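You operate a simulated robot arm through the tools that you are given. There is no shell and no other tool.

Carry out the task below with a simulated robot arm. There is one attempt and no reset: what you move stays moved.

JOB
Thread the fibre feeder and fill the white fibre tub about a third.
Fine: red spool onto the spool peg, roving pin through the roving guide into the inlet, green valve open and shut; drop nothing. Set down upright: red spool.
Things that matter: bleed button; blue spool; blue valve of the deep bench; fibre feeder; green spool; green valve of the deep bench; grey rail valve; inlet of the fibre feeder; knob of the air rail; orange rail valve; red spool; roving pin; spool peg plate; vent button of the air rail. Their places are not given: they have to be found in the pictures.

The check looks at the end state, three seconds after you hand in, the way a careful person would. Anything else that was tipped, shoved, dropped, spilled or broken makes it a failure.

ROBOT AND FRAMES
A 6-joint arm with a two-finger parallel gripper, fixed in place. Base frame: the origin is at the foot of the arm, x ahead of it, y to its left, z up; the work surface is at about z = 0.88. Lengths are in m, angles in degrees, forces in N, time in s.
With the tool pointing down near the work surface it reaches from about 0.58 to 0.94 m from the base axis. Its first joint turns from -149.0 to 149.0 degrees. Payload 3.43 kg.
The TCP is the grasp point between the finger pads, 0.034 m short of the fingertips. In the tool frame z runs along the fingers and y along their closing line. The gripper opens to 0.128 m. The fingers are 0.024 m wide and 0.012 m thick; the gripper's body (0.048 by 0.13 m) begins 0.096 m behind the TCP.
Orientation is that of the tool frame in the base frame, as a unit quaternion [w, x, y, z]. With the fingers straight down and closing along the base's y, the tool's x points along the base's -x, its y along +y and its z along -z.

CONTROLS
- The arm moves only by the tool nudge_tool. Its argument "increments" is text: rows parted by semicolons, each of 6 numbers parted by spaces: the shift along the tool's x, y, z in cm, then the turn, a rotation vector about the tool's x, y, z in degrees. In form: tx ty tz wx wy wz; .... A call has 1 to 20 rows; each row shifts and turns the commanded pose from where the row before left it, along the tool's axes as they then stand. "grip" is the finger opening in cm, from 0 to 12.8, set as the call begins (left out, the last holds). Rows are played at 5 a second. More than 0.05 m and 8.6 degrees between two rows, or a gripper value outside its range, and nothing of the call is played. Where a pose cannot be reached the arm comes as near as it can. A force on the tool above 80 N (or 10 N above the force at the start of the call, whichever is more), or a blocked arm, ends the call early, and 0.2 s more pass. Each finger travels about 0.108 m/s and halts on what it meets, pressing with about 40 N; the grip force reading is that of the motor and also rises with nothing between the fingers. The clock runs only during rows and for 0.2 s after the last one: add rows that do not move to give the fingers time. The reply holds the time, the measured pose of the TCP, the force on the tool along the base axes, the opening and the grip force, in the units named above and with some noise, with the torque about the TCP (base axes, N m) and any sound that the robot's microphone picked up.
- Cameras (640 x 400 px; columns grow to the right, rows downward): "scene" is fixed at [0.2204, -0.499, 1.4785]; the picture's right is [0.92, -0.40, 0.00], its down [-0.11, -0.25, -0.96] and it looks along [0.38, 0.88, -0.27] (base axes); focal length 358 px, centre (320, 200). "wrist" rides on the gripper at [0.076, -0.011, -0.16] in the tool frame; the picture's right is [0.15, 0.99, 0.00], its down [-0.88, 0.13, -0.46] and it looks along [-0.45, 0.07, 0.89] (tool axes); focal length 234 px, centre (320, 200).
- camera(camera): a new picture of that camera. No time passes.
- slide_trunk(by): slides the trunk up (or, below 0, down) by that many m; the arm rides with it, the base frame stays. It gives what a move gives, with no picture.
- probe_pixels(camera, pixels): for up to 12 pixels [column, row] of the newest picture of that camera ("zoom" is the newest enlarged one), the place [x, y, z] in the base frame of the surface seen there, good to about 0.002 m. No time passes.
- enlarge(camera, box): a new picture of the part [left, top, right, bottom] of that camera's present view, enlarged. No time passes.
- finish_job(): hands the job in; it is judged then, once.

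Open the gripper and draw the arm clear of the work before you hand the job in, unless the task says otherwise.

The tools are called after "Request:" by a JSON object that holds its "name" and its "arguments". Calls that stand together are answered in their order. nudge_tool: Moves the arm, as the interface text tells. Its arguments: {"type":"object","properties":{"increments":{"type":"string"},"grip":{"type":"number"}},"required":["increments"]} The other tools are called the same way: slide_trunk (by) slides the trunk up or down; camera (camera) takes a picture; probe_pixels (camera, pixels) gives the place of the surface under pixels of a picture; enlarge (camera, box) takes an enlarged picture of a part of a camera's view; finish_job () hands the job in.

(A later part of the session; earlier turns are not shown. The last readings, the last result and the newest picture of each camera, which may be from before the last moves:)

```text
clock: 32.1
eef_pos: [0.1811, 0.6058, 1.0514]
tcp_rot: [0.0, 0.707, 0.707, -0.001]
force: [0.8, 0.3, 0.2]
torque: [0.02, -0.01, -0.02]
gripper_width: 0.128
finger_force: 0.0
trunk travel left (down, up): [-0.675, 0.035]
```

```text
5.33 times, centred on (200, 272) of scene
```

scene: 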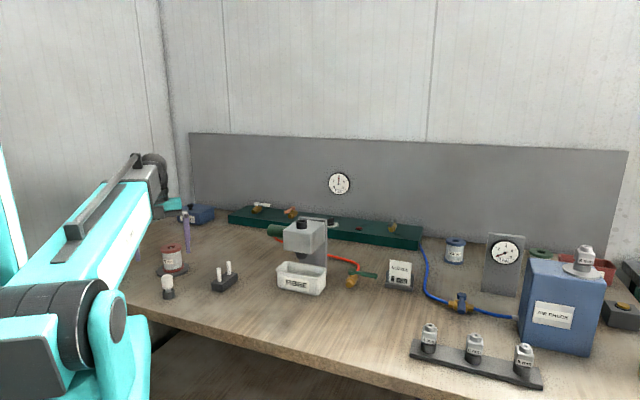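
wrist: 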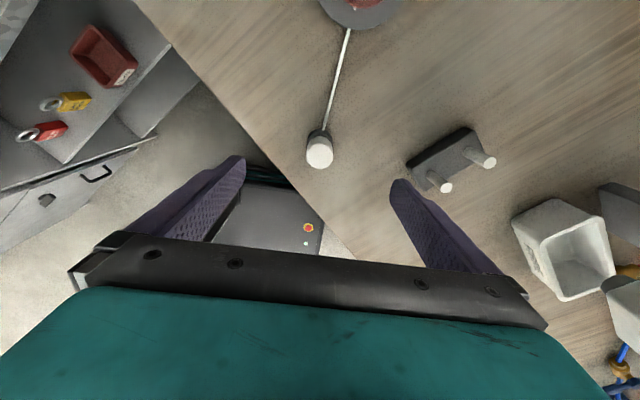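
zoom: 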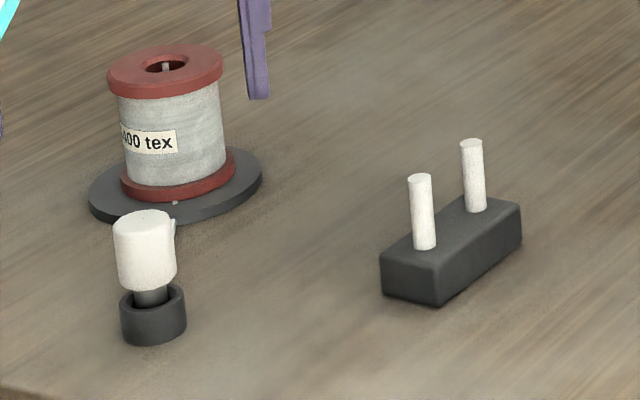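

The cap's centre is (0.1795, 0.605), top z 0.952, diameter 31 mm; the roving hangs from the pin's shaft. I lower to TCP z 0.971 so only the last 15 mm of the fingers hold the cap.

Request:
{"name": "nudge_tool", "arguments": {"increments": "-0.1 -0.15 2 0 0 0; 0 0 2 0 0 0; 0 0 2 0 0 0; 0 0 2 0 0 0; 0 0 0 0 0 0; 0 0 0 0 0 0", "grip": 8}}

Request:
{"name": "enlarge", "arguments": {"camera": "scene", "box": [130, 235, 250, 310]}}

Request:
{"name": "camera", "arguments": {"camera": "wrist"}}

```text
clock: 33.5
eef_pos: [0.1792, 0.6031, 0.9705]
tcp_rot: [0.001, 0.707, 0.707, -0.002]
force: [-0.9, 0.3, 0.3]
torque: [0.0, -0.05, 0.01]
gripper_width: 0.0799
finger_force: 0.0
trunk travel left (down, up): [-0.675, 0.035]
```

```text
5.33 times, centred on (190, 272) of scene
```

zoom: 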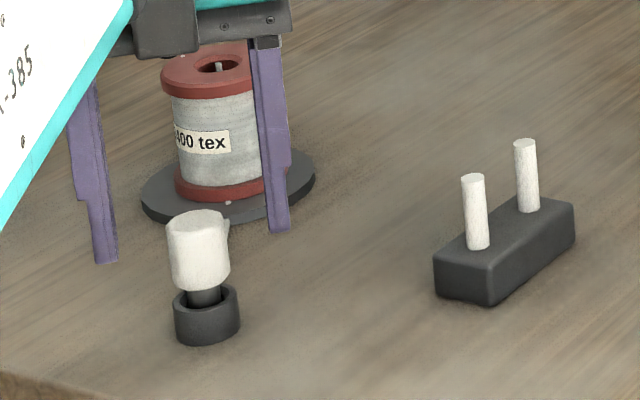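

```text
taken
```

wrist: 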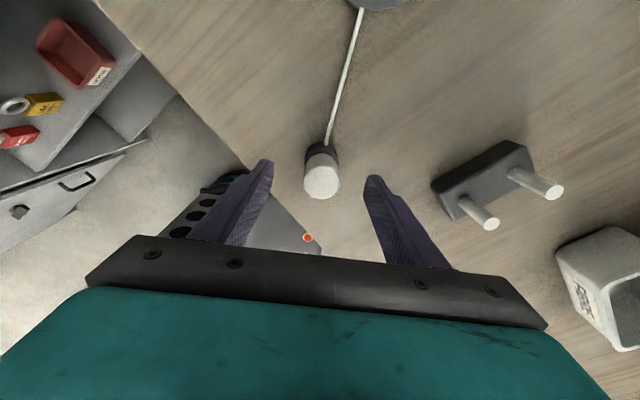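

The fingers straddle the cap. I correct 1.5 mm in y and close.

Request:
{"name": "nudge_tool", "arguments": {"increments": "0.15 0 0 0 0 0; 0 0 0 0 0 0; 0 0 0 0 0 0; 0 0 0 0 0 0", "grip": 2.0}}

Request:
{"name": "enlarge", "arguments": {"camera": "scene", "box": [130, 235, 250, 310]}}

Request:
{"name": "camera", "arguments": {"camera": "wrist"}}

```text
clock: 34.5
eef_pos: [0.1786, 0.606, 0.9705]
tcp_rot: [0.0, 0.707, 0.707, -0.002]
force: [0.7, -0.5, 0.5]
torque: [-0.01, -0.03, 0.02]
gripper_width: 0.0299
finger_force: 40.3
trunk travel left (down, up): [-0.675, 0.035]
```

```text
5.33 times, centred on (190, 272) of scene
```

zoom: 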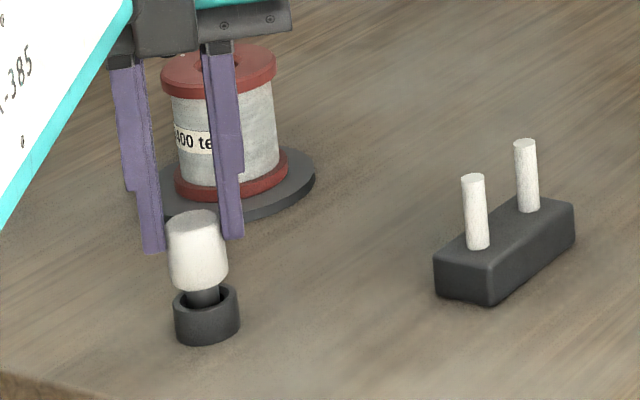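

```text
taken
```

wrist: 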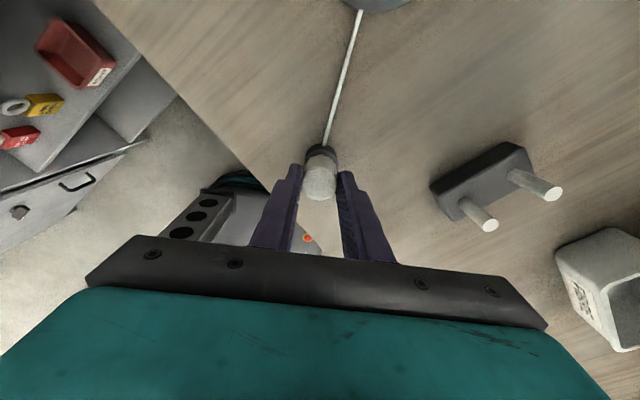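

Gripped at 30 mm with 40 N. I lift the pin straight up out of its holder, 5 cm in small steps, and look.

Request:
{"name": "nudge_tool", "arguments": {"increments": "0 0 -0.5 0 0 0; 0 0 -0.5 0 0 0; 0 0 -1 0 0 0; 0 0 -1 0 0 0; 0 0 -1 0 0 0; 0 0 -1 0 0 0; 0 0 0 0 0 0; 0 0 0 0 0 0"}}

Request:
{"name": "enlarge", "arguments": {"camera": "scene", "box": [130, 225, 250, 305]}}

Request:
{"name": "camera", "arguments": {"camera": "wrist"}}

```text
clock: 36.3
eef_pos: [0.1789, 0.6046, 1.0211]
tcp_rot: [0.0, 0.707, 0.707, -0.001]
force: [-0.1, 0.7, 0.1]
torque: [0.01, 0.0, -0.03]
gripper_width: 0.0298
finger_force: 40.2
trunk travel left (down, up): [-0.675, 0.035]
```

```text
5.00 times, centred on (190, 265) of scene
```

zoom: 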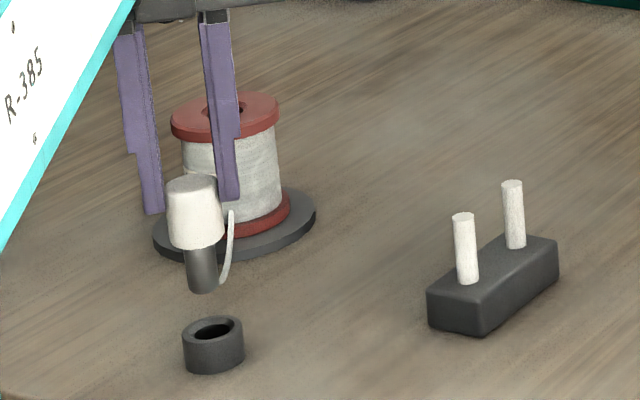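

```text
taken
```

wrist: 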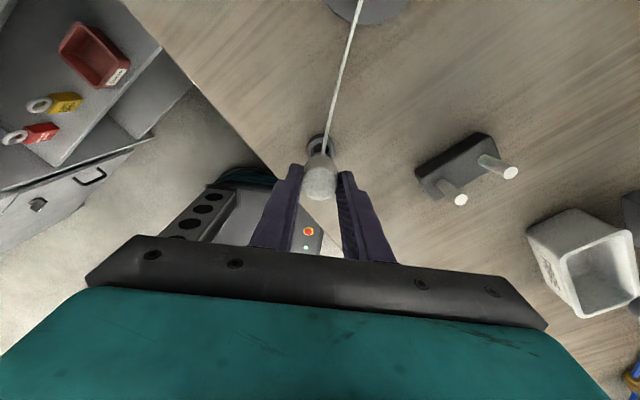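

The pin is out: white cap with a dark shaft below it, tip at zoom (203,290). I measure shaft tip and cap edge heights, and the posts, in this zoom.

Request:
{"name": "probe_pixels", "arguments": {"camera": "zoom", "pixels": [[203, 288], [203, 291], [198, 247], [200, 252], [190, 285], [214, 285], [190, 180], [170, 200], [220, 200], [456, 217], [474, 217], [465, 215]]}}

Request:
{"name": "probe_pixels", "arguments": {"camera": "zoom", "pixels": [[502, 185], [522, 185], [512, 182], [458, 282], [478, 282], [506, 247], [525, 247], [430, 290], [484, 305], [555, 245], [231, 220], [222, 280]]}}

Request:
{"name": "enlarge", "arguments": {"camera": "wrist", "box": [400, 110, 540, 220]}}

```text
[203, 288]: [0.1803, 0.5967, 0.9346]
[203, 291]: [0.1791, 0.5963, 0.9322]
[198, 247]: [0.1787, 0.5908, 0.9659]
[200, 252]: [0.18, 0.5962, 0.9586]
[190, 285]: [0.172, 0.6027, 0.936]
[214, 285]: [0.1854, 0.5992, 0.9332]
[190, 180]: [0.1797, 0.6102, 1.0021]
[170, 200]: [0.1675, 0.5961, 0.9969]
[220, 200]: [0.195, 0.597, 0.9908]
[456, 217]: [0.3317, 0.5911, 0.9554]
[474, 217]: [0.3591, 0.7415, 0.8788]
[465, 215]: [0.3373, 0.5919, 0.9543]
```

```text
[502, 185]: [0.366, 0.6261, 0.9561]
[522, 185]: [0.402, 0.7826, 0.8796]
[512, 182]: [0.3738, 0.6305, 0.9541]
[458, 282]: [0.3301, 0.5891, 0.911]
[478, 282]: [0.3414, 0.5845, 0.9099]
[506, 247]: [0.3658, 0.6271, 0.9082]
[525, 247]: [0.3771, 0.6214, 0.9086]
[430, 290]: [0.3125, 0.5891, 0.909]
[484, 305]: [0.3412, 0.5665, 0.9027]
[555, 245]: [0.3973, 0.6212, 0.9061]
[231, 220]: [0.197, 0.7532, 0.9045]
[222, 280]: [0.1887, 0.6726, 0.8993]
```

```text
3.64 times, centred on (470, 165) of wrist
```

zoom: 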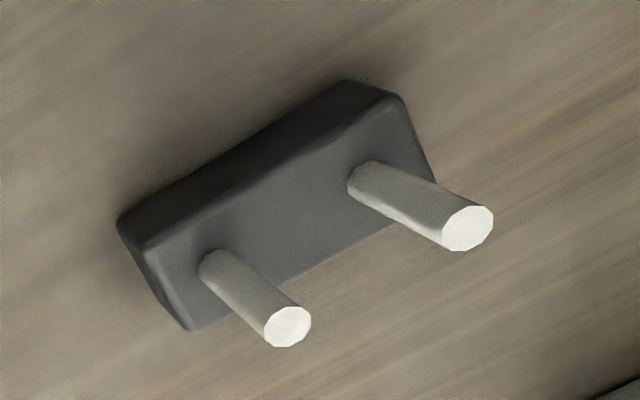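

Pin: tip at TCP−0.089, cap bottom at TCP−0.057. Now I measure the post tops precisely in the wrist zoom (centres about (288,327) and (467,228)).

Request:
{"name": "probe_pixels", "arguments": {"camera": "zoom", "pixels": [[288, 327], [268, 327], [307, 327], [288, 311], [288, 343], [467, 228], [446, 228], [489, 228], [467, 210], [467, 247], [230, 200], [330, 150]]}}

```text
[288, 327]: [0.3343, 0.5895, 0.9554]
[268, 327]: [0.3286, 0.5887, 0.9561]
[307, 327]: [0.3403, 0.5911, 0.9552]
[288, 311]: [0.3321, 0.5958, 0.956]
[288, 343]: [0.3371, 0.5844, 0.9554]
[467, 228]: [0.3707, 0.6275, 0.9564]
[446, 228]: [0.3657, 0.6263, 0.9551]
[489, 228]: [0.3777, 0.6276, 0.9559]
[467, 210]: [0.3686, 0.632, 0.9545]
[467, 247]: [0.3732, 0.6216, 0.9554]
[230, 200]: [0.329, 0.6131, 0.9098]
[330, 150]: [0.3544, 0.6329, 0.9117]
```

Posts at (0.3345, 0.590) and (0.371, 0.627), clear gap about 39 mm, centre (0.353, 0.6085). I carry the pin to the spool side of the guide, about 7 cm before the gap, 2 cm higher.

Request:
{"name": "nudge_tool", "arguments": {"increments": "0.3 0.5 -1 0 0 0; 0.7 1.7 -1 0 0 0; 0.86 2.04 0 0 0 0; 0.86 2.04 0 0 0 0; 0.86 2.04 0 0 0 0; 0.86 2.04 0 0 0 0; 0.86 2.04 0 0 0 0; 0 0 0 0 0 0; 0 0 0 0 0 0"}}

Request:
{"name": "camera", "arguments": {"camera": "wrist"}}

Request:
{"name": "enlarge", "arguments": {"camera": "scene", "box": [150, 215, 270, 305]}}

```text
clock: 38.3
eef_pos: [0.3036, 0.6585, 1.0409]
tcp_rot: [0.0, 0.707, 0.707, -0.001]
force: [-0.5, 0.5, -1.0]
torque: [-0.01, -0.02, 0.02]
gripper_width: 0.0296
finger_force: 39.7
trunk travel left (down, up): [-0.675, 0.035]
```

```text
taken
```

wrist: 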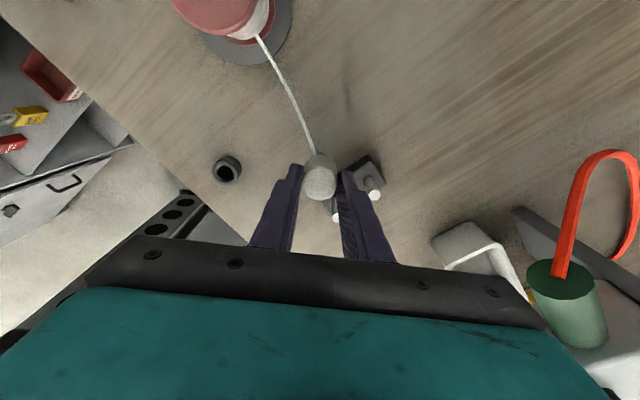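

```text
4.44 times, centred on (210, 260) of scene
```

zoom: 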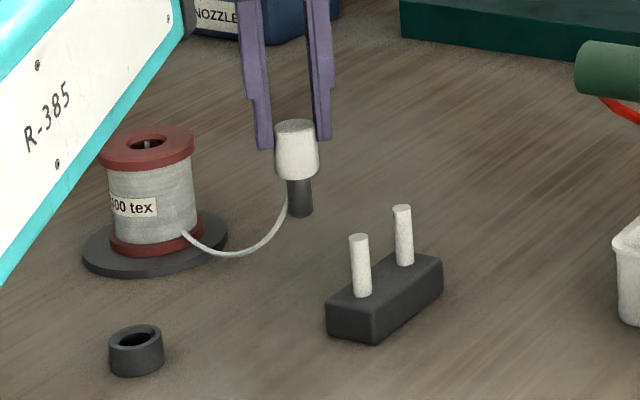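

The pin hangs vertically, roving in a slack arc to the spool. I lower 3.5 cm so the shaft tip is about 6 mm above the guide's base, then verify.

Request:
{"name": "nudge_tool", "arguments": {"increments": "0 0 1 0 0 0; 0 0 1 0 0 0; 0 0 1 0 0 0; 0 0 0.5 0 0 0; 0 0 0 0 0 0; 0 0 0 0 0 0"}}

Request:
{"name": "enlarge", "arguments": {"camera": "scene", "box": [180, 230, 260, 300]}}

Request:
{"name": "camera", "arguments": {"camera": "wrist"}}

```text
clock: 39.7
eef_pos: [0.3038, 0.6594, 1.0044]
tcp_rot: [-0.001, 0.707, 0.707, -0.001]
force: [-0.5, -0.1, -0.6]
torque: [-0.05, -0.03, -0.01]
gripper_width: 0.0299
finger_force: 40.0
trunk travel left (down, up): [-0.675, 0.035]
```

```text
5.71 times, centred on (220, 265) of scene
```

zoom: 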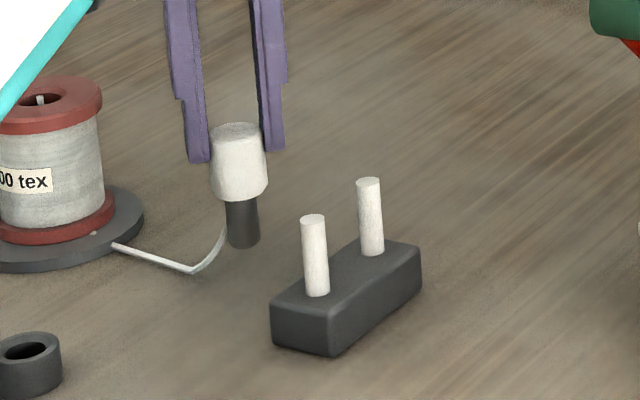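

```text
taken
```

wrist: 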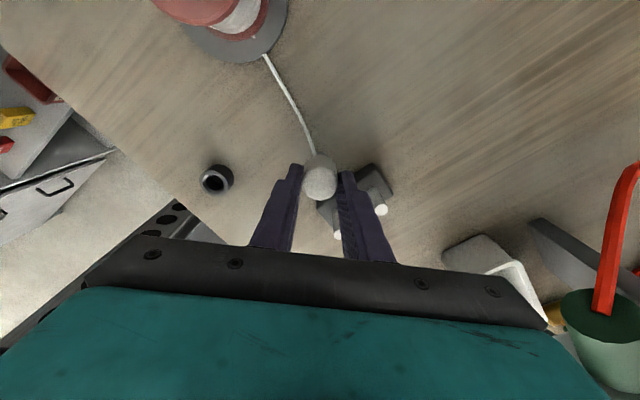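

Request:
{"name": "probe_pixels", "arguments": {"camera": "zoom", "pixels": [[243, 243], [243, 247], [229, 225], [257, 225], [241, 205], [240, 195], [238, 127], [212, 165], [265, 165], [320, 225], [372, 188], [335, 290]]}}

```text
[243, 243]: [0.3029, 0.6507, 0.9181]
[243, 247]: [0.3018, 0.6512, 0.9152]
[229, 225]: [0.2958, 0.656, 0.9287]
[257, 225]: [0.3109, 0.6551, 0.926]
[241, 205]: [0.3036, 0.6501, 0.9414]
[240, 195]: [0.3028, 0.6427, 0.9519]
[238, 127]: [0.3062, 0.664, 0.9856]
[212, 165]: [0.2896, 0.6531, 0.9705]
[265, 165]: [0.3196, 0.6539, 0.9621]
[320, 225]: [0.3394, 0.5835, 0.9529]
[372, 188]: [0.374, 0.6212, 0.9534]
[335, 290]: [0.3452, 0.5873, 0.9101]
```

Pin axis is (0.3035, 0.658), exactly on the 45° line to the gap centre (0.353, 0.6085); tip about 5 mm above the base. I raise 2 mm and advance 4.5 cm toward the gap, then check.

Request:
{"name": "nudge_tool", "arguments": {"increments": "-0.53 0.53 -0.2 0 0 0; -0.53 0.53 0 0 0 0; -0.53 0.53 0 0 0 0; -0.53 0.53 0 0 0 0; -0.53 0.53 0 0 0 0; -0.53 0.53 0 0 0 0; 0 0 0 0 0 0; 0 0 0 0 0 0"}}

Request:
{"name": "enlarge", "arguments": {"camera": "scene", "box": [180, 230, 260, 300]}}

Request:
{"name": "camera", "arguments": {"camera": "wrist"}}

```text
clock: 41.5
eef_pos: [0.335, 0.6264, 1.0071]
tcp_rot: [0.0, 0.707, 0.707, -0.001]
force: [0.1, 1.0, 0.4]
torque: [0.01, 0.03, -0.03]
gripper_width: 0.0296
finger_force: 39.8
trunk travel left (down, up): [-0.675, 0.035]
```

```text
5.71 times, centred on (220, 265) of scene
```

zoom: 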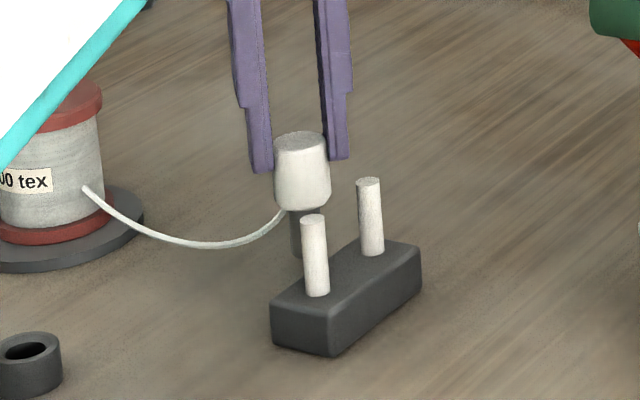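

```text
taken
```

wrist: 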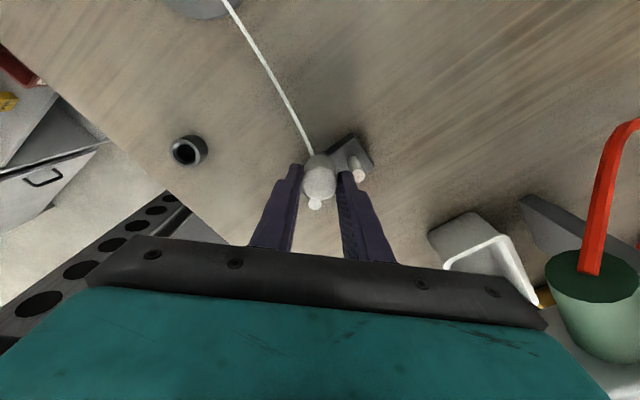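

The pin is right before the gap, aligned; no contact force. I advance the 2.5 cm to the gap centre and check.

Request:
{"name": "nudge_tool", "arguments": {"increments": "-0.45 0.45 0 0 0 0; -0.45 0.45 0 0 0 0; -0.45 0.45 0 0 0 0; -0.45 0.45 0 0 0 0; 0 0 0 0 0 0; 0 0 0 0 0 0"}}

Request:
{"name": "enlarge", "arguments": {"camera": "scene", "box": [180, 230, 260, 300]}}

Request:
{"name": "enlarge", "arguments": {"camera": "wrist", "box": [270, 110, 410, 240]}}

```text
clock: 42.9
eef_pos: [0.3532, 0.6089, 1.0075]
tcp_rot: [0.001, 0.707, 0.707, -0.001]
force: [0.2, 0.6, -0.7]
torque: [-0.01, -0.01, 0.0]
gripper_width: 0.0298
finger_force: 39.7
trunk travel left (down, up): [-0.675, 0.035]
```

```text
5.71 times, centred on (220, 265) of scene
```

zoom: 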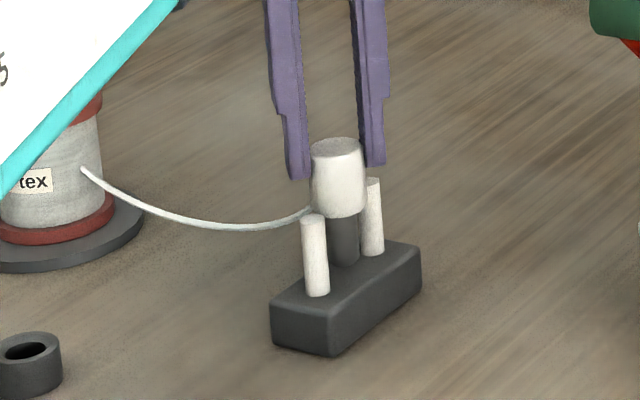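

```text
3.08 times, centred on (340, 175) of wrist
```

zoom: 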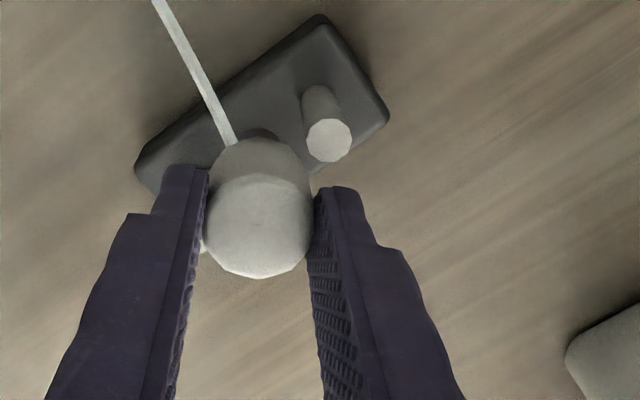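

The shaft stands in the middle of the gap with no contact and the roving trails behind. I go on straight through, 7 cm past the guide at the same low height.

Request:
{"name": "nudge_tool", "arguments": {"increments": "-0.5 0.5 0 0 0 0; -0.5 0.5 0 0 0 0; -0.5 0.5 0 0 0 0; -0.5 0.5 0 0 0 0; -0.5 0.5 0 0 0 0; -0.5 0.5 0 0 0 0; -0.5 0.5 0 0 0 0; -0.5 0.5 0 0 0 0; -0.5 0.5 0 0 0 0; -0.5 0.5 0 0 0 0; 0 0 0 0 0 0; 0 0 0 0 0 0"}}

Request:
{"name": "enlarge", "arguments": {"camera": "scene", "box": [150, 200, 350, 310]}}

Request:
{"name": "camera", "arguments": {"camera": "wrist"}}

```text
clock: 45.5
eef_pos: [0.4029, 0.5581, 1.0074]
tcp_rot: [0.0, 0.707, 0.707, 0.0]
force: [0.1, -1.1, -1.0]
torque: [-0.01, -0.02, -0.01]
gripper_width: 0.0297
finger_force: 39.7
trunk travel left (down, up): [-0.675, 0.035]
```

```text
3.20 times, centred on (250, 255) of scene
```

zoom: 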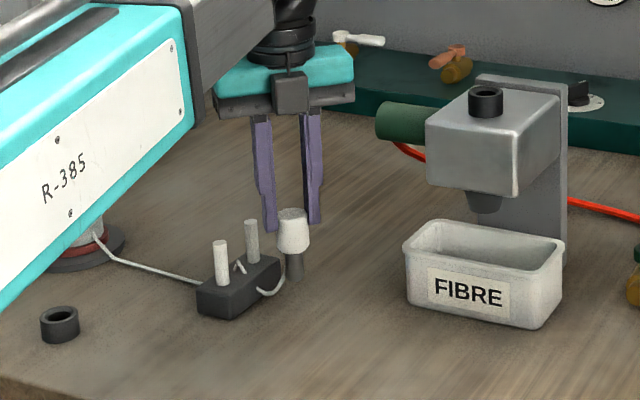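

```text
taken
```

wrist: 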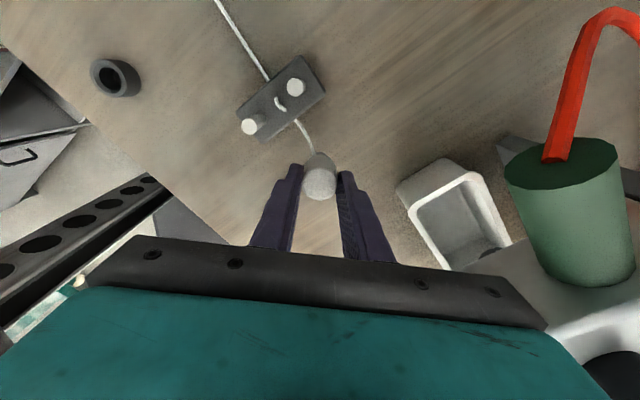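

The roving now bends through the guide (bump between the posts at zoom (240,265)). I measure the inlet on the feeder before raising the pin.

Request:
{"name": "enlarge", "arguments": {"camera": "scene", "box": [275, 205, 345, 260]}}

```text
7.27 times, centred on (310, 232) of scene
```

zoom: 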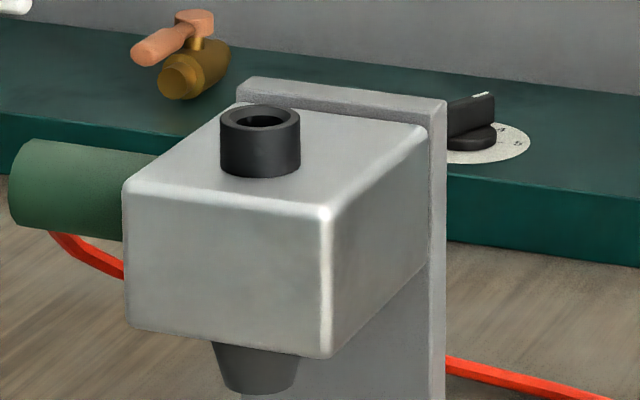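

Request:
{"name": "probe_pixels", "arguments": {"camera": "zoom", "pixels": [[224, 120], [297, 120], [260, 108], [260, 131], [260, 120], [245, 122], [276, 122], [260, 165], [225, 165], [298, 165], [260, 185], [340, 90]]}}

Request:
{"name": "probe_pixels", "arguments": {"camera": "zoom", "pixels": [[230, 120], [291, 121], [260, 112], [260, 128], [125, 195], [325, 215], [425, 130], [435, 105], [245, 85], [420, 98], [30, 180], [90, 160]]}}

```text
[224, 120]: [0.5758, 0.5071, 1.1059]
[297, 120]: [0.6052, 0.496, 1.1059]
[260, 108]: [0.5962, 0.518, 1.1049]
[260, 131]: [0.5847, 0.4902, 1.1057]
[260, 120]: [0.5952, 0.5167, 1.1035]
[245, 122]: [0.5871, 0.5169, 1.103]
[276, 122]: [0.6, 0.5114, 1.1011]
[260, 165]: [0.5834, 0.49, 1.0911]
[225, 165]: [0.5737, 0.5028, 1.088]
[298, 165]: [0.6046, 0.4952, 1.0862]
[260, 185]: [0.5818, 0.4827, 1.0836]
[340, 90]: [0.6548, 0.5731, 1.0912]
```

```text
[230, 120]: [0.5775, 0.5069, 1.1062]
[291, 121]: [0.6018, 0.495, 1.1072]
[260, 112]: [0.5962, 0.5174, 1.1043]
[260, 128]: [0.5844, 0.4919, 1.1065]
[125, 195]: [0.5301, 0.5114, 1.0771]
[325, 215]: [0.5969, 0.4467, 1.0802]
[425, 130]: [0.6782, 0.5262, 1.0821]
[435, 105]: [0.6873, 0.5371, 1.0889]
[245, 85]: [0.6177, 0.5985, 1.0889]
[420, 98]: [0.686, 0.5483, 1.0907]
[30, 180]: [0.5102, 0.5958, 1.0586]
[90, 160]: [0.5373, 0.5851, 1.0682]
```

The inlet rim is at z 1.106, centre about (0.5905, 0.503), bore about 20 mm for the 15 mm shaft. I raise the pin 24 cm and carry it over the inlet with the tip about 5 cm above the rim.

Request:
{"name": "nudge_tool", "arguments": {"increments": "0 0 -1.5 0 0 0; 0 0 -3 0 0 0; 0 0 -3 0 0 0; 0 0 -3 0 0 0; 0 0 -3 0 0 0; 0 0 -3 0 0 0; 0 0 -3 0 0 0; 0 0 -3 0 0 0; 0 0 -1.5 0 0 0; -0.69 2.34 0 0 0 0; -0.69 2.34 0 0 0 0; -0.69 2.34 0 0 0 0; -0.69 2.34 0 0 0 0; -0.69 2.34 0 0 0 0; -0.69 2.34 0 0 0 0; -0.69 2.34 0 0 0 0; -0.69 2.34 0 0 0 0; 0 0 0 0 0 0; 0 0 0 0 0 0"}}

Request:
{"name": "camera", "arguments": {"camera": "scene"}}

Request:
{"name": "camera", "arguments": {"camera": "wrist"}}

```text
clock: 49.5
eef_pos: [0.5922, 0.5036, 1.2462]
tcp_rot: [0.0, 0.707, 0.707, -0.001]
force: [-0.2, -0.1, -0.4]
torque: [0.04, 0.02, 0.02]
gripper_width: 0.0295
finger_force: 40.2
trunk travel left (down, up): [-0.675, 0.035]
```

```text
taken
```

scene: 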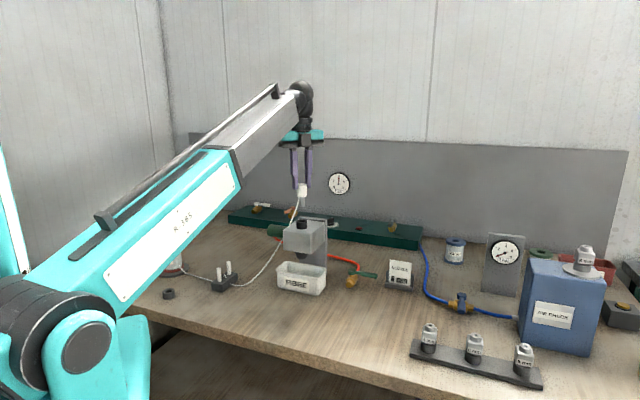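

```text
taken
```

wrist: 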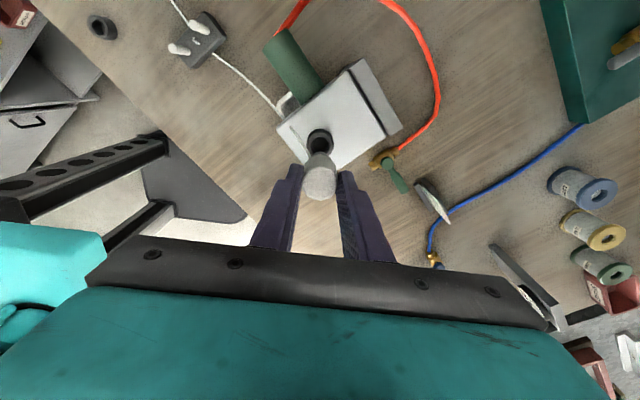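

The roving runs spool → guide → pin. I zoom on pin and inlet from both cameras for fine alignment.

Request:
{"name": "enlarge", "arguments": {"camera": "scene", "box": [272, 175, 342, 255]}}

Request:
{"name": "enlarge", "arguments": {"camera": "wrist", "box": [270, 100, 380, 210]}}

```text
5.00 times, centred on (307, 215) of scene
```

zoom: 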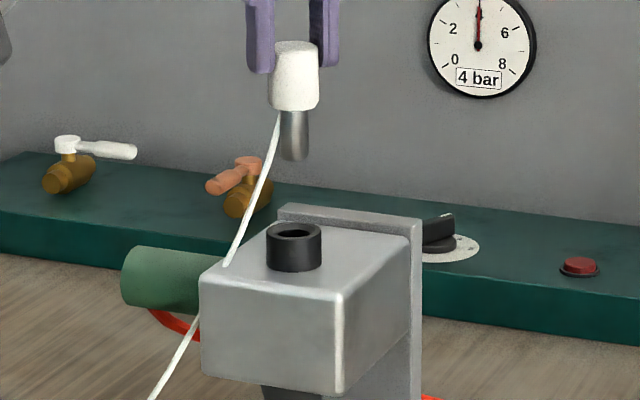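

```text
3.64 times, centred on (325, 155) of wrist
```

zoom: 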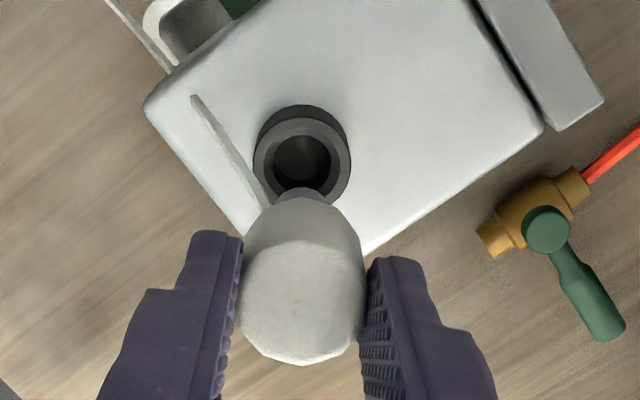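

The inlet ring shows in the wrist zoom at centre about (302,160). I probe its rim and the pin here.

Request:
{"name": "probe_pixels", "arguments": {"camera": "zoom", "pixels": [[264, 160], [341, 160], [302, 126], [272, 136], [332, 136], [268, 178], [339, 178], [258, 160], [347, 160], [302, 120], [302, 160], [302, 194]]}}

Request:
{"name": "enlarge", "arguments": {"camera": "wrist", "box": [300, 120, 340, 165]}}

```text
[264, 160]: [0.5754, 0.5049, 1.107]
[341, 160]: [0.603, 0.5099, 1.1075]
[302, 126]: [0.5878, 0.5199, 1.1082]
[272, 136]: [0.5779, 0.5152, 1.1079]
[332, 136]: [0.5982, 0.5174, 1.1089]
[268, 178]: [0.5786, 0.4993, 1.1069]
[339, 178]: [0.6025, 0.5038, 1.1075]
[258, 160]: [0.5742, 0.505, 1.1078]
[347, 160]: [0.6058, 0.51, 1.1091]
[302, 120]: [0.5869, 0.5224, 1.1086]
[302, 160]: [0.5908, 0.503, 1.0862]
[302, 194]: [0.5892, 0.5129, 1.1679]
```

```text
8.89 times, centred on (320, 142) of wrist
```

zoom: 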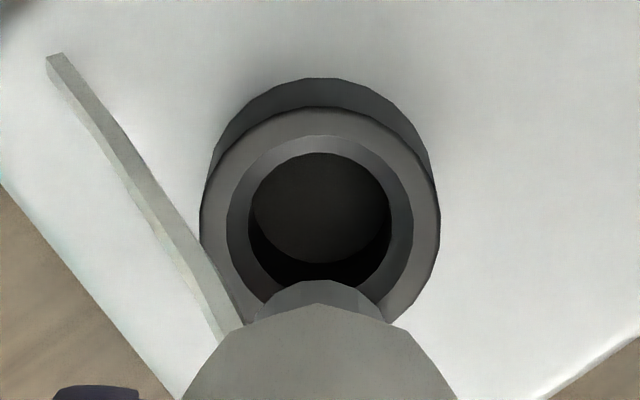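

I probe the rim again in this closer zoom to fix the bore's centre.

Request:
{"name": "probe_pixels", "arguments": {"camera": "zoom", "pixels": [[206, 215], [435, 215], [320, 112], [212, 180], [428, 180], [215, 265], [425, 265], [240, 140], [400, 140], [405, 305], [320, 300], [320, 125]]}}

```text
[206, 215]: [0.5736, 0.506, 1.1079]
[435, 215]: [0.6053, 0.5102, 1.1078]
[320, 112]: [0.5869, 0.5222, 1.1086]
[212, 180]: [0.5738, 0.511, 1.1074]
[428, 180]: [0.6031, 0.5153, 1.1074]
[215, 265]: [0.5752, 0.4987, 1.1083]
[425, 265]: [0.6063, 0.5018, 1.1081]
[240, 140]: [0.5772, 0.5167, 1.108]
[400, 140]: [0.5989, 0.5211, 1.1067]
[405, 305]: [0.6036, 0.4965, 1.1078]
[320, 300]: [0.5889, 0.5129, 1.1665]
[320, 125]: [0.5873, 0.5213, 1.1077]
```

From the wrist the bore centre fits to (0.590, 0.5055). I probe the hanging shaft and the inlet in the scene zoom to compare both in one view.

Request:
{"name": "enlarge", "arguments": {"camera": "scene", "box": [280, 180, 330, 240]}}

```text
6.67 times, centred on (305, 210) of scene
```

zoom: 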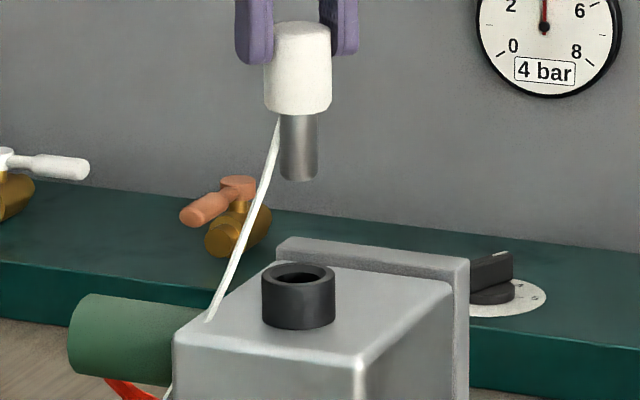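

In this view the pin (shaft centre col 299.5, cap 297.5) is about 1 mm right of the inlet (centre col 298.5 after the vertical's lean). I probe depth along the line of sight.

Request:
{"name": "probe_pixels", "arguments": {"camera": "zoom", "pixels": [[300, 135], [300, 150], [300, 165], [300, 178], [310, 150], [292, 150], [298, 315], [298, 300], [280, 300], [318, 300], [298, 268], [298, 262]]}}

Request:
{"name": "probe_pixels", "arguments": {"camera": "zoom", "pixels": [[297, 60], [297, 90], [297, 105], [268, 80], [328, 80], [297, 24], [297, 28], [264, 300], [333, 300], [264, 285], [333, 285], [298, 290]]}}

```text
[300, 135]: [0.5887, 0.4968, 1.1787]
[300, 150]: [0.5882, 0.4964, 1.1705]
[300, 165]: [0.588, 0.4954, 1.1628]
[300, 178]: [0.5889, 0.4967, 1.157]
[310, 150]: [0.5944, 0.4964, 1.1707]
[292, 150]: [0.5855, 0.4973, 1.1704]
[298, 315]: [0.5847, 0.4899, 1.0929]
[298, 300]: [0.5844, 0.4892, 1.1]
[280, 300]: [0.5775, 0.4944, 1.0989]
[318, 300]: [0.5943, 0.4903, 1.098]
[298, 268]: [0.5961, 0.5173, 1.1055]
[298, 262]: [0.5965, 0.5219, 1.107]
```

```text
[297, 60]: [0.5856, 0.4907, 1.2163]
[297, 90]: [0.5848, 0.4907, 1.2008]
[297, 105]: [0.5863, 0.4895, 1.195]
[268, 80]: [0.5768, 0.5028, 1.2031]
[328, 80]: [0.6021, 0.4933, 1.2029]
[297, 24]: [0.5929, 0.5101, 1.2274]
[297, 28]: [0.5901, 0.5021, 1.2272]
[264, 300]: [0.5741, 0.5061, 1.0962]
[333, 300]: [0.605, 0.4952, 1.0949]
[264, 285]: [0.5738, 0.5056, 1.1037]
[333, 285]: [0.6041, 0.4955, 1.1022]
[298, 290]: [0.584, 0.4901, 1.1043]
```

Pin axis ≈ (0.591, 0.504), inlet ≈ (0.590, 0.505): I shift −1 mm in x, +0.7 mm in y and lower 4.5 cm, keeping the tip just above the rim.

Request:
{"name": "nudge_tool", "arguments": {"increments": "0.07 -0.1 0 0 0 0; 0 0 1 0 0 0; 0 0 1 0 0 0; 0 0 1 0 0 0; 0 0 1 0 0 0; 0 0 0.5 0 0 0; 0 0 0 0 0 0; 0 0 0 0 0 0"}}

Request:
{"name": "enlarge", "arguments": {"camera": "scene", "box": [280, 190, 330, 240]}}

Request:
{"name": "enlarge", "arguments": {"camera": "wrist", "box": [290, 120, 350, 190]}}

```text
clock: 51.3
eef_pos: [0.5897, 0.5059, 1.2023]
tcp_rot: [0.001, 0.708, 0.706, -0.001]
force: [0.2, -0.4, -1.2]
torque: [0.0, 0.01, -0.02]
gripper_width: 0.0299
finger_force: 40.5
trunk travel left (down, up): [-0.675, 0.035]
```

```text
8.00 times, centred on (305, 215) of scene
```

zoom: 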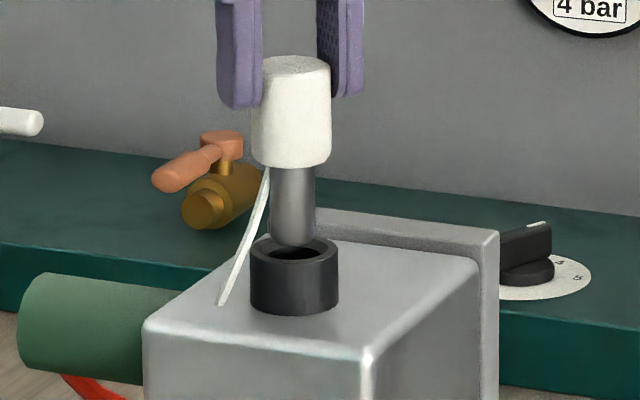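

```text
5.71 times, centred on (320, 155) of wrist
```

zoom: 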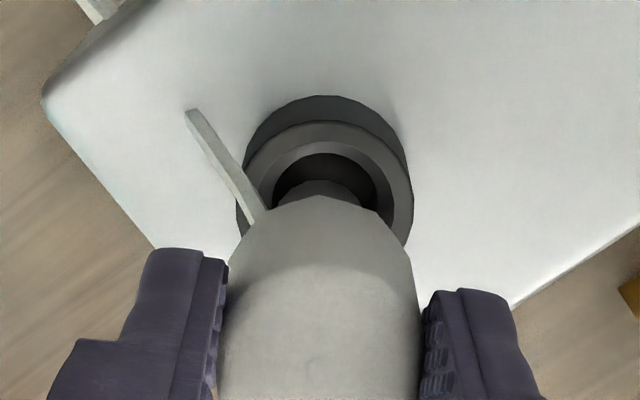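

Laterally the shaft (col 293.5) matches the inlet (col 294). I probe the depth of shaft front and rim once more at this closer range.

Request:
{"name": "probe_pixels", "arguments": {"camera": "zoom", "pixels": [[320, 195], [320, 188], [320, 250], [320, 122], [250, 190], [405, 190], [280, 135], [370, 135], [270, 250], [380, 250], [245, 215], [408, 225]]}}

Request:
{"name": "enlarge", "arguments": {"camera": "scene", "box": [285, 200, 320, 235]}}

```text
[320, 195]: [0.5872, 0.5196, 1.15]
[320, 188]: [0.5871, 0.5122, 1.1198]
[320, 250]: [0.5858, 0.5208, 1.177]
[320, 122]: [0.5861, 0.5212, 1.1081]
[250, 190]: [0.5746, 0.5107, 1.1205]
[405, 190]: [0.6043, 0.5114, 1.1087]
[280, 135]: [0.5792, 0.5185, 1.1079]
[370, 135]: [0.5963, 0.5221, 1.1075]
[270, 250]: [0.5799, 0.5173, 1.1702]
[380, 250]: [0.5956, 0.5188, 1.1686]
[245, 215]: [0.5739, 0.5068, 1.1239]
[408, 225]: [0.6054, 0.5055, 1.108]
```

```text
11.43 times, centred on (302, 218) of scene
```

zoom: 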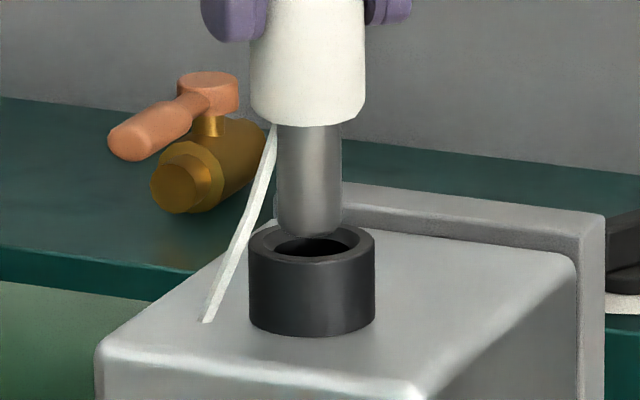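

Request:
{"name": "probe_pixels", "arguments": {"camera": "zoom", "pixels": [[308, 200], [308, 220], [308, 230], [308, 234], [308, 258], [308, 290], [312, 262], [308, 160], [262, 255], [365, 250], [252, 262], [373, 262]]}}

```text
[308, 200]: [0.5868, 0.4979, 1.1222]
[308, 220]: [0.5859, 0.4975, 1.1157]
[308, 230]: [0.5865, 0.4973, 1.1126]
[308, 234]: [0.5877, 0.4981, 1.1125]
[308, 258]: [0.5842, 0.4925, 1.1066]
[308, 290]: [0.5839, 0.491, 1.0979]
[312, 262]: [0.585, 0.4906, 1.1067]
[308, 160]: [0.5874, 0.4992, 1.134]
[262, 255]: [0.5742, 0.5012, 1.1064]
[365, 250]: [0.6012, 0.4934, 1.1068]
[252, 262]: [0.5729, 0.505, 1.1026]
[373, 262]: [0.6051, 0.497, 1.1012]
```

Shaft axis ≈ (0.589, 0.505), bore ≈ (0.590, 0.506): within about 1 mm. I shift half a millimetre each way and lower 1.2 cm slowly, watching the force.

Request:
{"name": "nudge_tool", "arguments": {"increments": "0.06 0.05 0 0 0 0; 0 0 0.3 0 0 0; 0 0 0.3 0 0 0; 0 0 0.3 0 0 0; 0 0 0.3 0 0 0; 0 0 0 0 0 0"}}

Request:
{"name": "enlarge", "arguments": {"camera": "scene", "box": [285, 200, 320, 235]}}

```text
clock: 52.7
eef_pos: [0.5914, 0.5065, 1.1894]
tcp_rot: [0.0, 0.707, 0.708, -0.001]
force: [1.0, 0.4, 0.1]
torque: [0.0, 0.03, 0.03]
gripper_width: 0.0297
finger_force: 39.4
trunk travel left (down, up): [-0.675, 0.035]
```

```text
11.43 times, centred on (302, 218) of scene
```

zoom: 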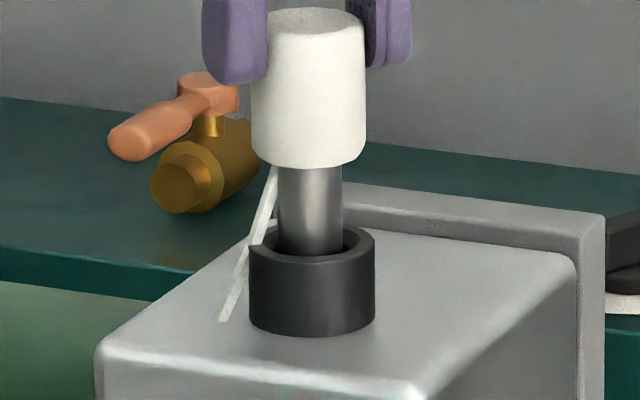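

The shaft is entering the bore without force. The bore's floor was seen near z 1.086, so I lower 1.1 cm more, then go in 1 mm steps until it touches.

Request:
{"name": "nudge_tool", "arguments": {"increments": "0 0 0.3 0 0 0; 0 0 0.3 0 0 0; 0 0 0.3 0 0 0; 0 0 0.2 0 0 0; 0 0 0 0 0 0"}}

Request:
{"name": "enlarge", "arguments": {"camera": "scene", "box": [285, 200, 320, 235]}}

```text
clock: 53.9
eef_pos: [0.5903, 0.5056, 1.179]
tcp_rot: [0.0, 0.707, 0.707, -0.002]
force: [-0.1, 0.4, 0.6]
torque: [-0.01, -0.01, 0.01]
gripper_width: 0.0299
finger_force: 40.0
trunk travel left (down, up): [-0.675, 0.035]
```

```text
11.43 times, centred on (302, 218) of scene
```

zoom: 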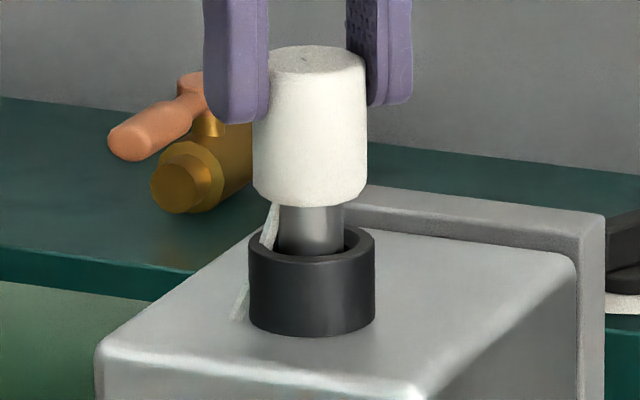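

Still free. I continue in 1 mm steps.

Request:
{"name": "nudge_tool", "arguments": {"increments": "0 0 0.1 0 0 0; 0 0 0.1 0 0 0; 0 0 0.1 0 0 0; 0 0 0 0 0 0"}}

```text
clock: 54.9
eef_pos: [0.5907, 0.5062, 1.1757]
tcp_rot: [0.0, 0.707, 0.707, -0.001]
force: [-0.2, -0.2, -0.8]
torque: [0.02, 0.01, -0.03]
gripper_width: 0.0296
finger_force: 40.1
trunk travel left (down, up): [-0.675, 0.035]
```

Request:
{"name": "nudge_tool", "arguments": {"increments": "0 0 0.1 0 0 0; 0 0 0.1 0 0 0; 0 0 0 0 0 0"}}

Request:
{"name": "enlarge", "arguments": {"camera": "scene", "box": [285, 200, 320, 235]}}

```text
clock: 55.7
eef_pos: [0.5897, 0.5064, 1.175]
tcp_rot: [0.0, 0.707, 0.707, 0.001]
force: [2.9, 3.7, 19.3]
torque: [0.3, -0.27, -0.01]
gripper_width: 0.0294
finger_force: 40.2
trunk travel left (down, up): [-0.675, 0.035]
```

```text
11.43 times, centred on (302, 218) of scene
```

zoom: 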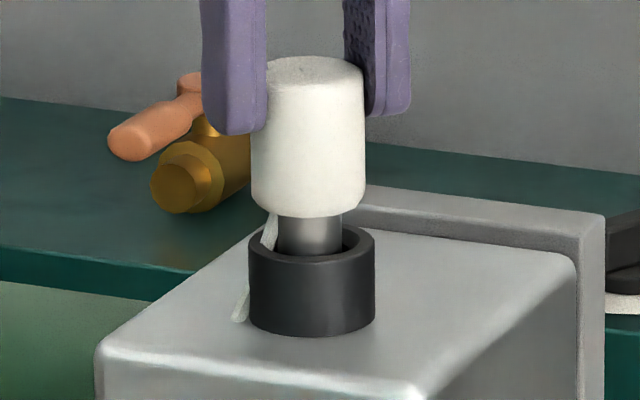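

The pin tip is on the bore's floor (19 N), same seating depth as in its holder. I relieve the pressure by 1 mm, then open the fingers.

Request:
{"name": "nudge_tool", "arguments": {"increments": "0 0 -0.1 0 0 0; 0 0 0 0 0 0"}}

Request:
{"name": "nudge_tool", "arguments": {"increments": "0 0 0 0 0 0; 0 0 0 0 0 0; 0 0 0 0 0 0", "grip": 7}}

Request:
{"name": "enlarge", "arguments": {"camera": "scene", "box": [275, 190, 330, 240]}}

```text
clock: 56.3
eef_pos: [0.5903, 0.5052, 1.1758]
tcp_rot: [-0.001, 0.707, 0.707, -0.002]
force: [2.8, 5.2, 17.2]
torque: [0.39, -0.28, 0.02]
gripper_width: 0.0296
finger_force: 40.1
trunk travel left (down, up): [-0.675, 0.035]
```

```text
clock: 57.1
eef_pos: [0.5896, 0.5057, 1.1758]
tcp_rot: [0.0, 0.707, 0.707, -0.001]
force: [0.1, 0.1, -0.9]
torque: [0.01, 0.01, 0.02]
gripper_width: 0.0697
finger_force: 0.0
trunk travel left (down, up): [-0.675, 0.035]
```

```text
8.00 times, centred on (302, 215) of scene
```

zoom: 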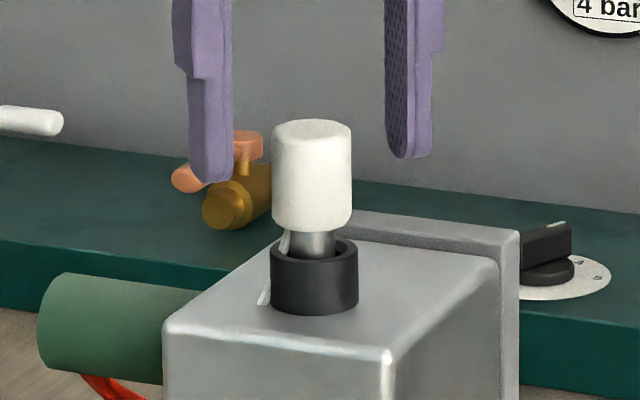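

The pin stands seated in the inlet. I raise the open gripper 12 cm clear and then look at valve and tub.

Request:
{"name": "nudge_tool", "arguments": {"increments": "0 0 -1 0 0 0; 0 0 -2 0 0 0; 0 0 -3 0 0 0; 0 0 -3 0 0 0; 0 0 -3 0 0 0; 0 0 0 0 0 0"}}

Request:
{"name": "camera", "arguments": {"camera": "scene"}}

Request:
{"name": "camera", "arguments": {"camera": "wrist"}}

Request:
{"name": "enlarge", "arguments": {"camera": "scene", "box": [330, 250, 400, 300]}}

Request:
{"name": "enlarge", "arguments": {"camera": "wrist", "box": [340, 100, 480, 230]}}

```text
clock: 58.5
eef_pos: [0.5907, 0.5051, 1.2948]
tcp_rot: [0.0, 0.707, 0.707, -0.001]
force: [0.7, 0.1, -0.6]
torque: [-0.04, 0.01, -0.01]
gripper_width: 0.0699
finger_force: 0.1
trunk travel left (down, up): [-0.675, 0.035]
```

```text
taken
```

scene: 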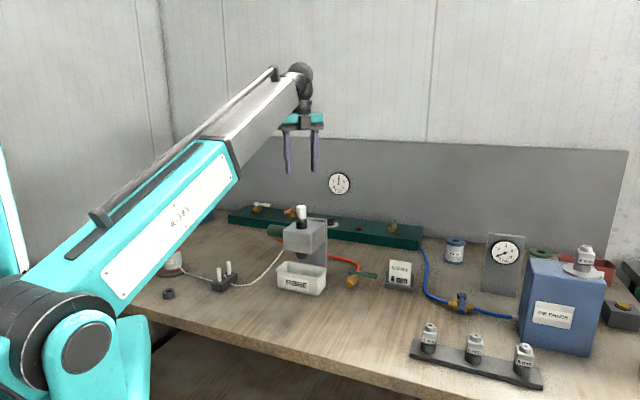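

```text
taken
```

wrist: 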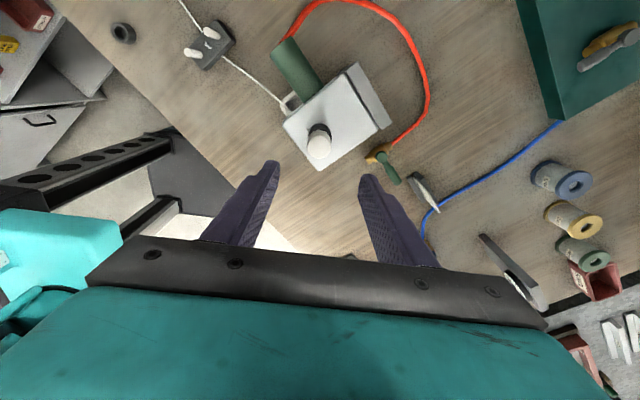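

```text
8.00 times, centred on (365, 275) of scene
```

zoom: 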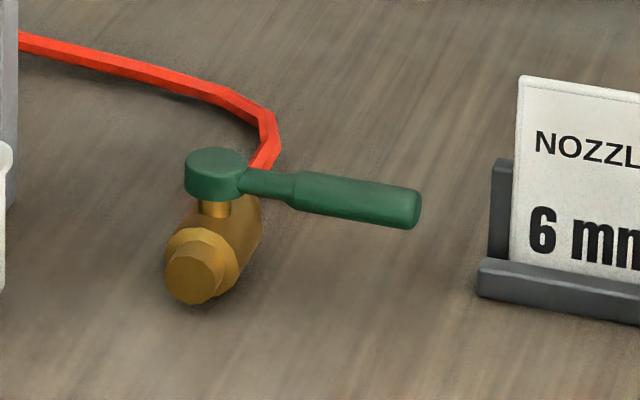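

```text
3.08 times, centred on (410, 165) of wrist
```

zoom: 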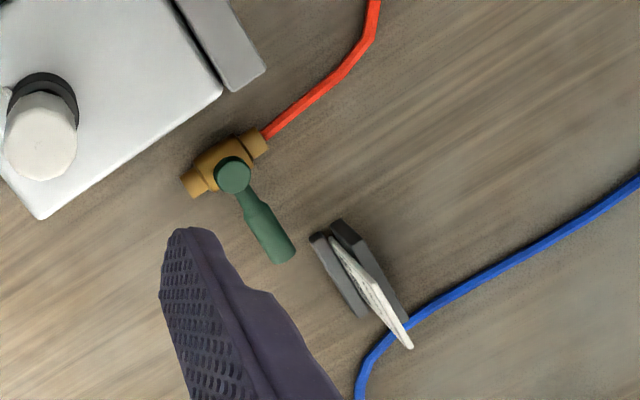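

The green lever stands square to the brass body, i.e. shut. I measure pivot, lever and body, and look at the rail valves to learn how open ones stand.

Request:
{"name": "probe_pixels", "arguments": {"camera": "zoom", "pixels": [[232, 175], [250, 205], [263, 225], [275, 243], [287, 255], [256, 226], [280, 228], [190, 182], [262, 143], [200, 192], [245, 135], [345, 290]]}}

Request:
{"name": "enlarge", "arguments": {"camera": "scene", "box": [240, 190, 320, 240]}}

Request:
{"name": "enlarge", "arguments": {"camera": "wrist", "box": [510, 0, 640, 130]}}

Request:
{"name": "enlarge", "arguments": {"camera": "scene", "box": [360, 200, 430, 255]}}

```text
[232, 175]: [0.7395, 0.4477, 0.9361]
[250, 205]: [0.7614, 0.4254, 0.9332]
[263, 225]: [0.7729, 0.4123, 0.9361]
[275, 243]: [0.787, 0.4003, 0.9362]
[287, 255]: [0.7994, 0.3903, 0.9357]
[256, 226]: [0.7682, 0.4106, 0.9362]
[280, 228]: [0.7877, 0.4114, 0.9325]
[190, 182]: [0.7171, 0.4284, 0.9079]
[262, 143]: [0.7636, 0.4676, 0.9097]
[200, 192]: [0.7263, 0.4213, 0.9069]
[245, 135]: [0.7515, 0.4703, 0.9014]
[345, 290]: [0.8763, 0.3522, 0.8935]
```

```text
8.00 times, centred on (280, 215) of scene
```

zoom: 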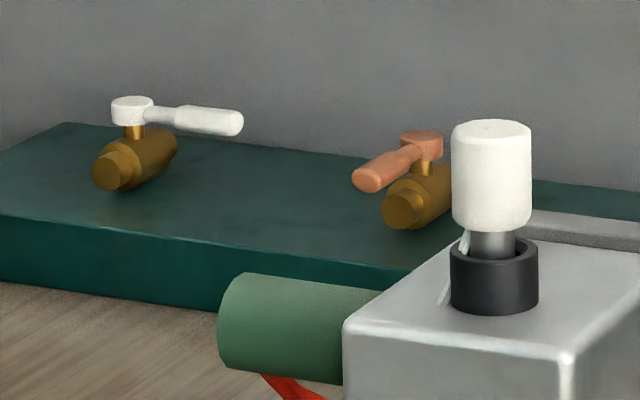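

```text
3.08 times, centred on (575, 65) of wrist
```

zoom: 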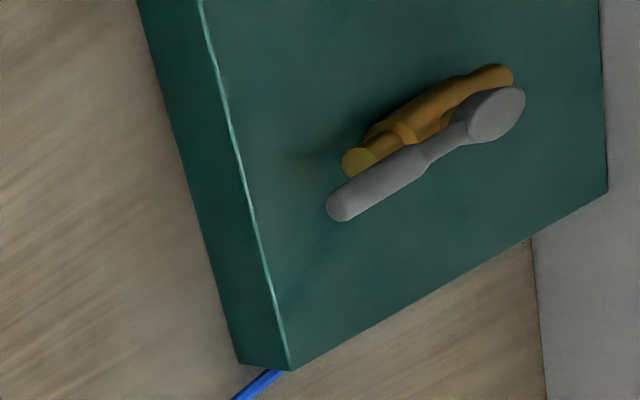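

```text
7.27 times, centred on (395, 228) of scene
```

zoom: 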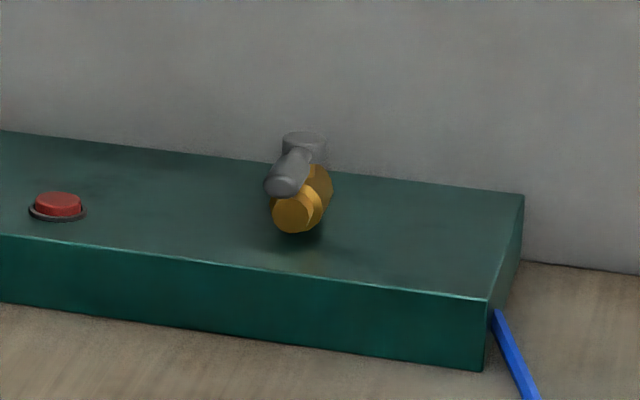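

Open rail valves (orange, grey) have the lever over the front end of the body; the shut white one points right like the green one, so green opens clockwise toward the front. I probe the tub's corners, the card stand and the lever heights for clearance.

Request:
{"name": "enlarge", "arguments": {"camera": "scene", "box": [265, 225, 425, 315]}}

```text
4.00 times, centred on (345, 270) of scene
```

zoom: 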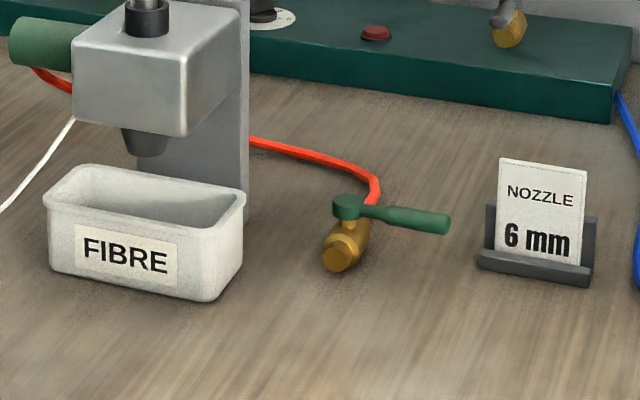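

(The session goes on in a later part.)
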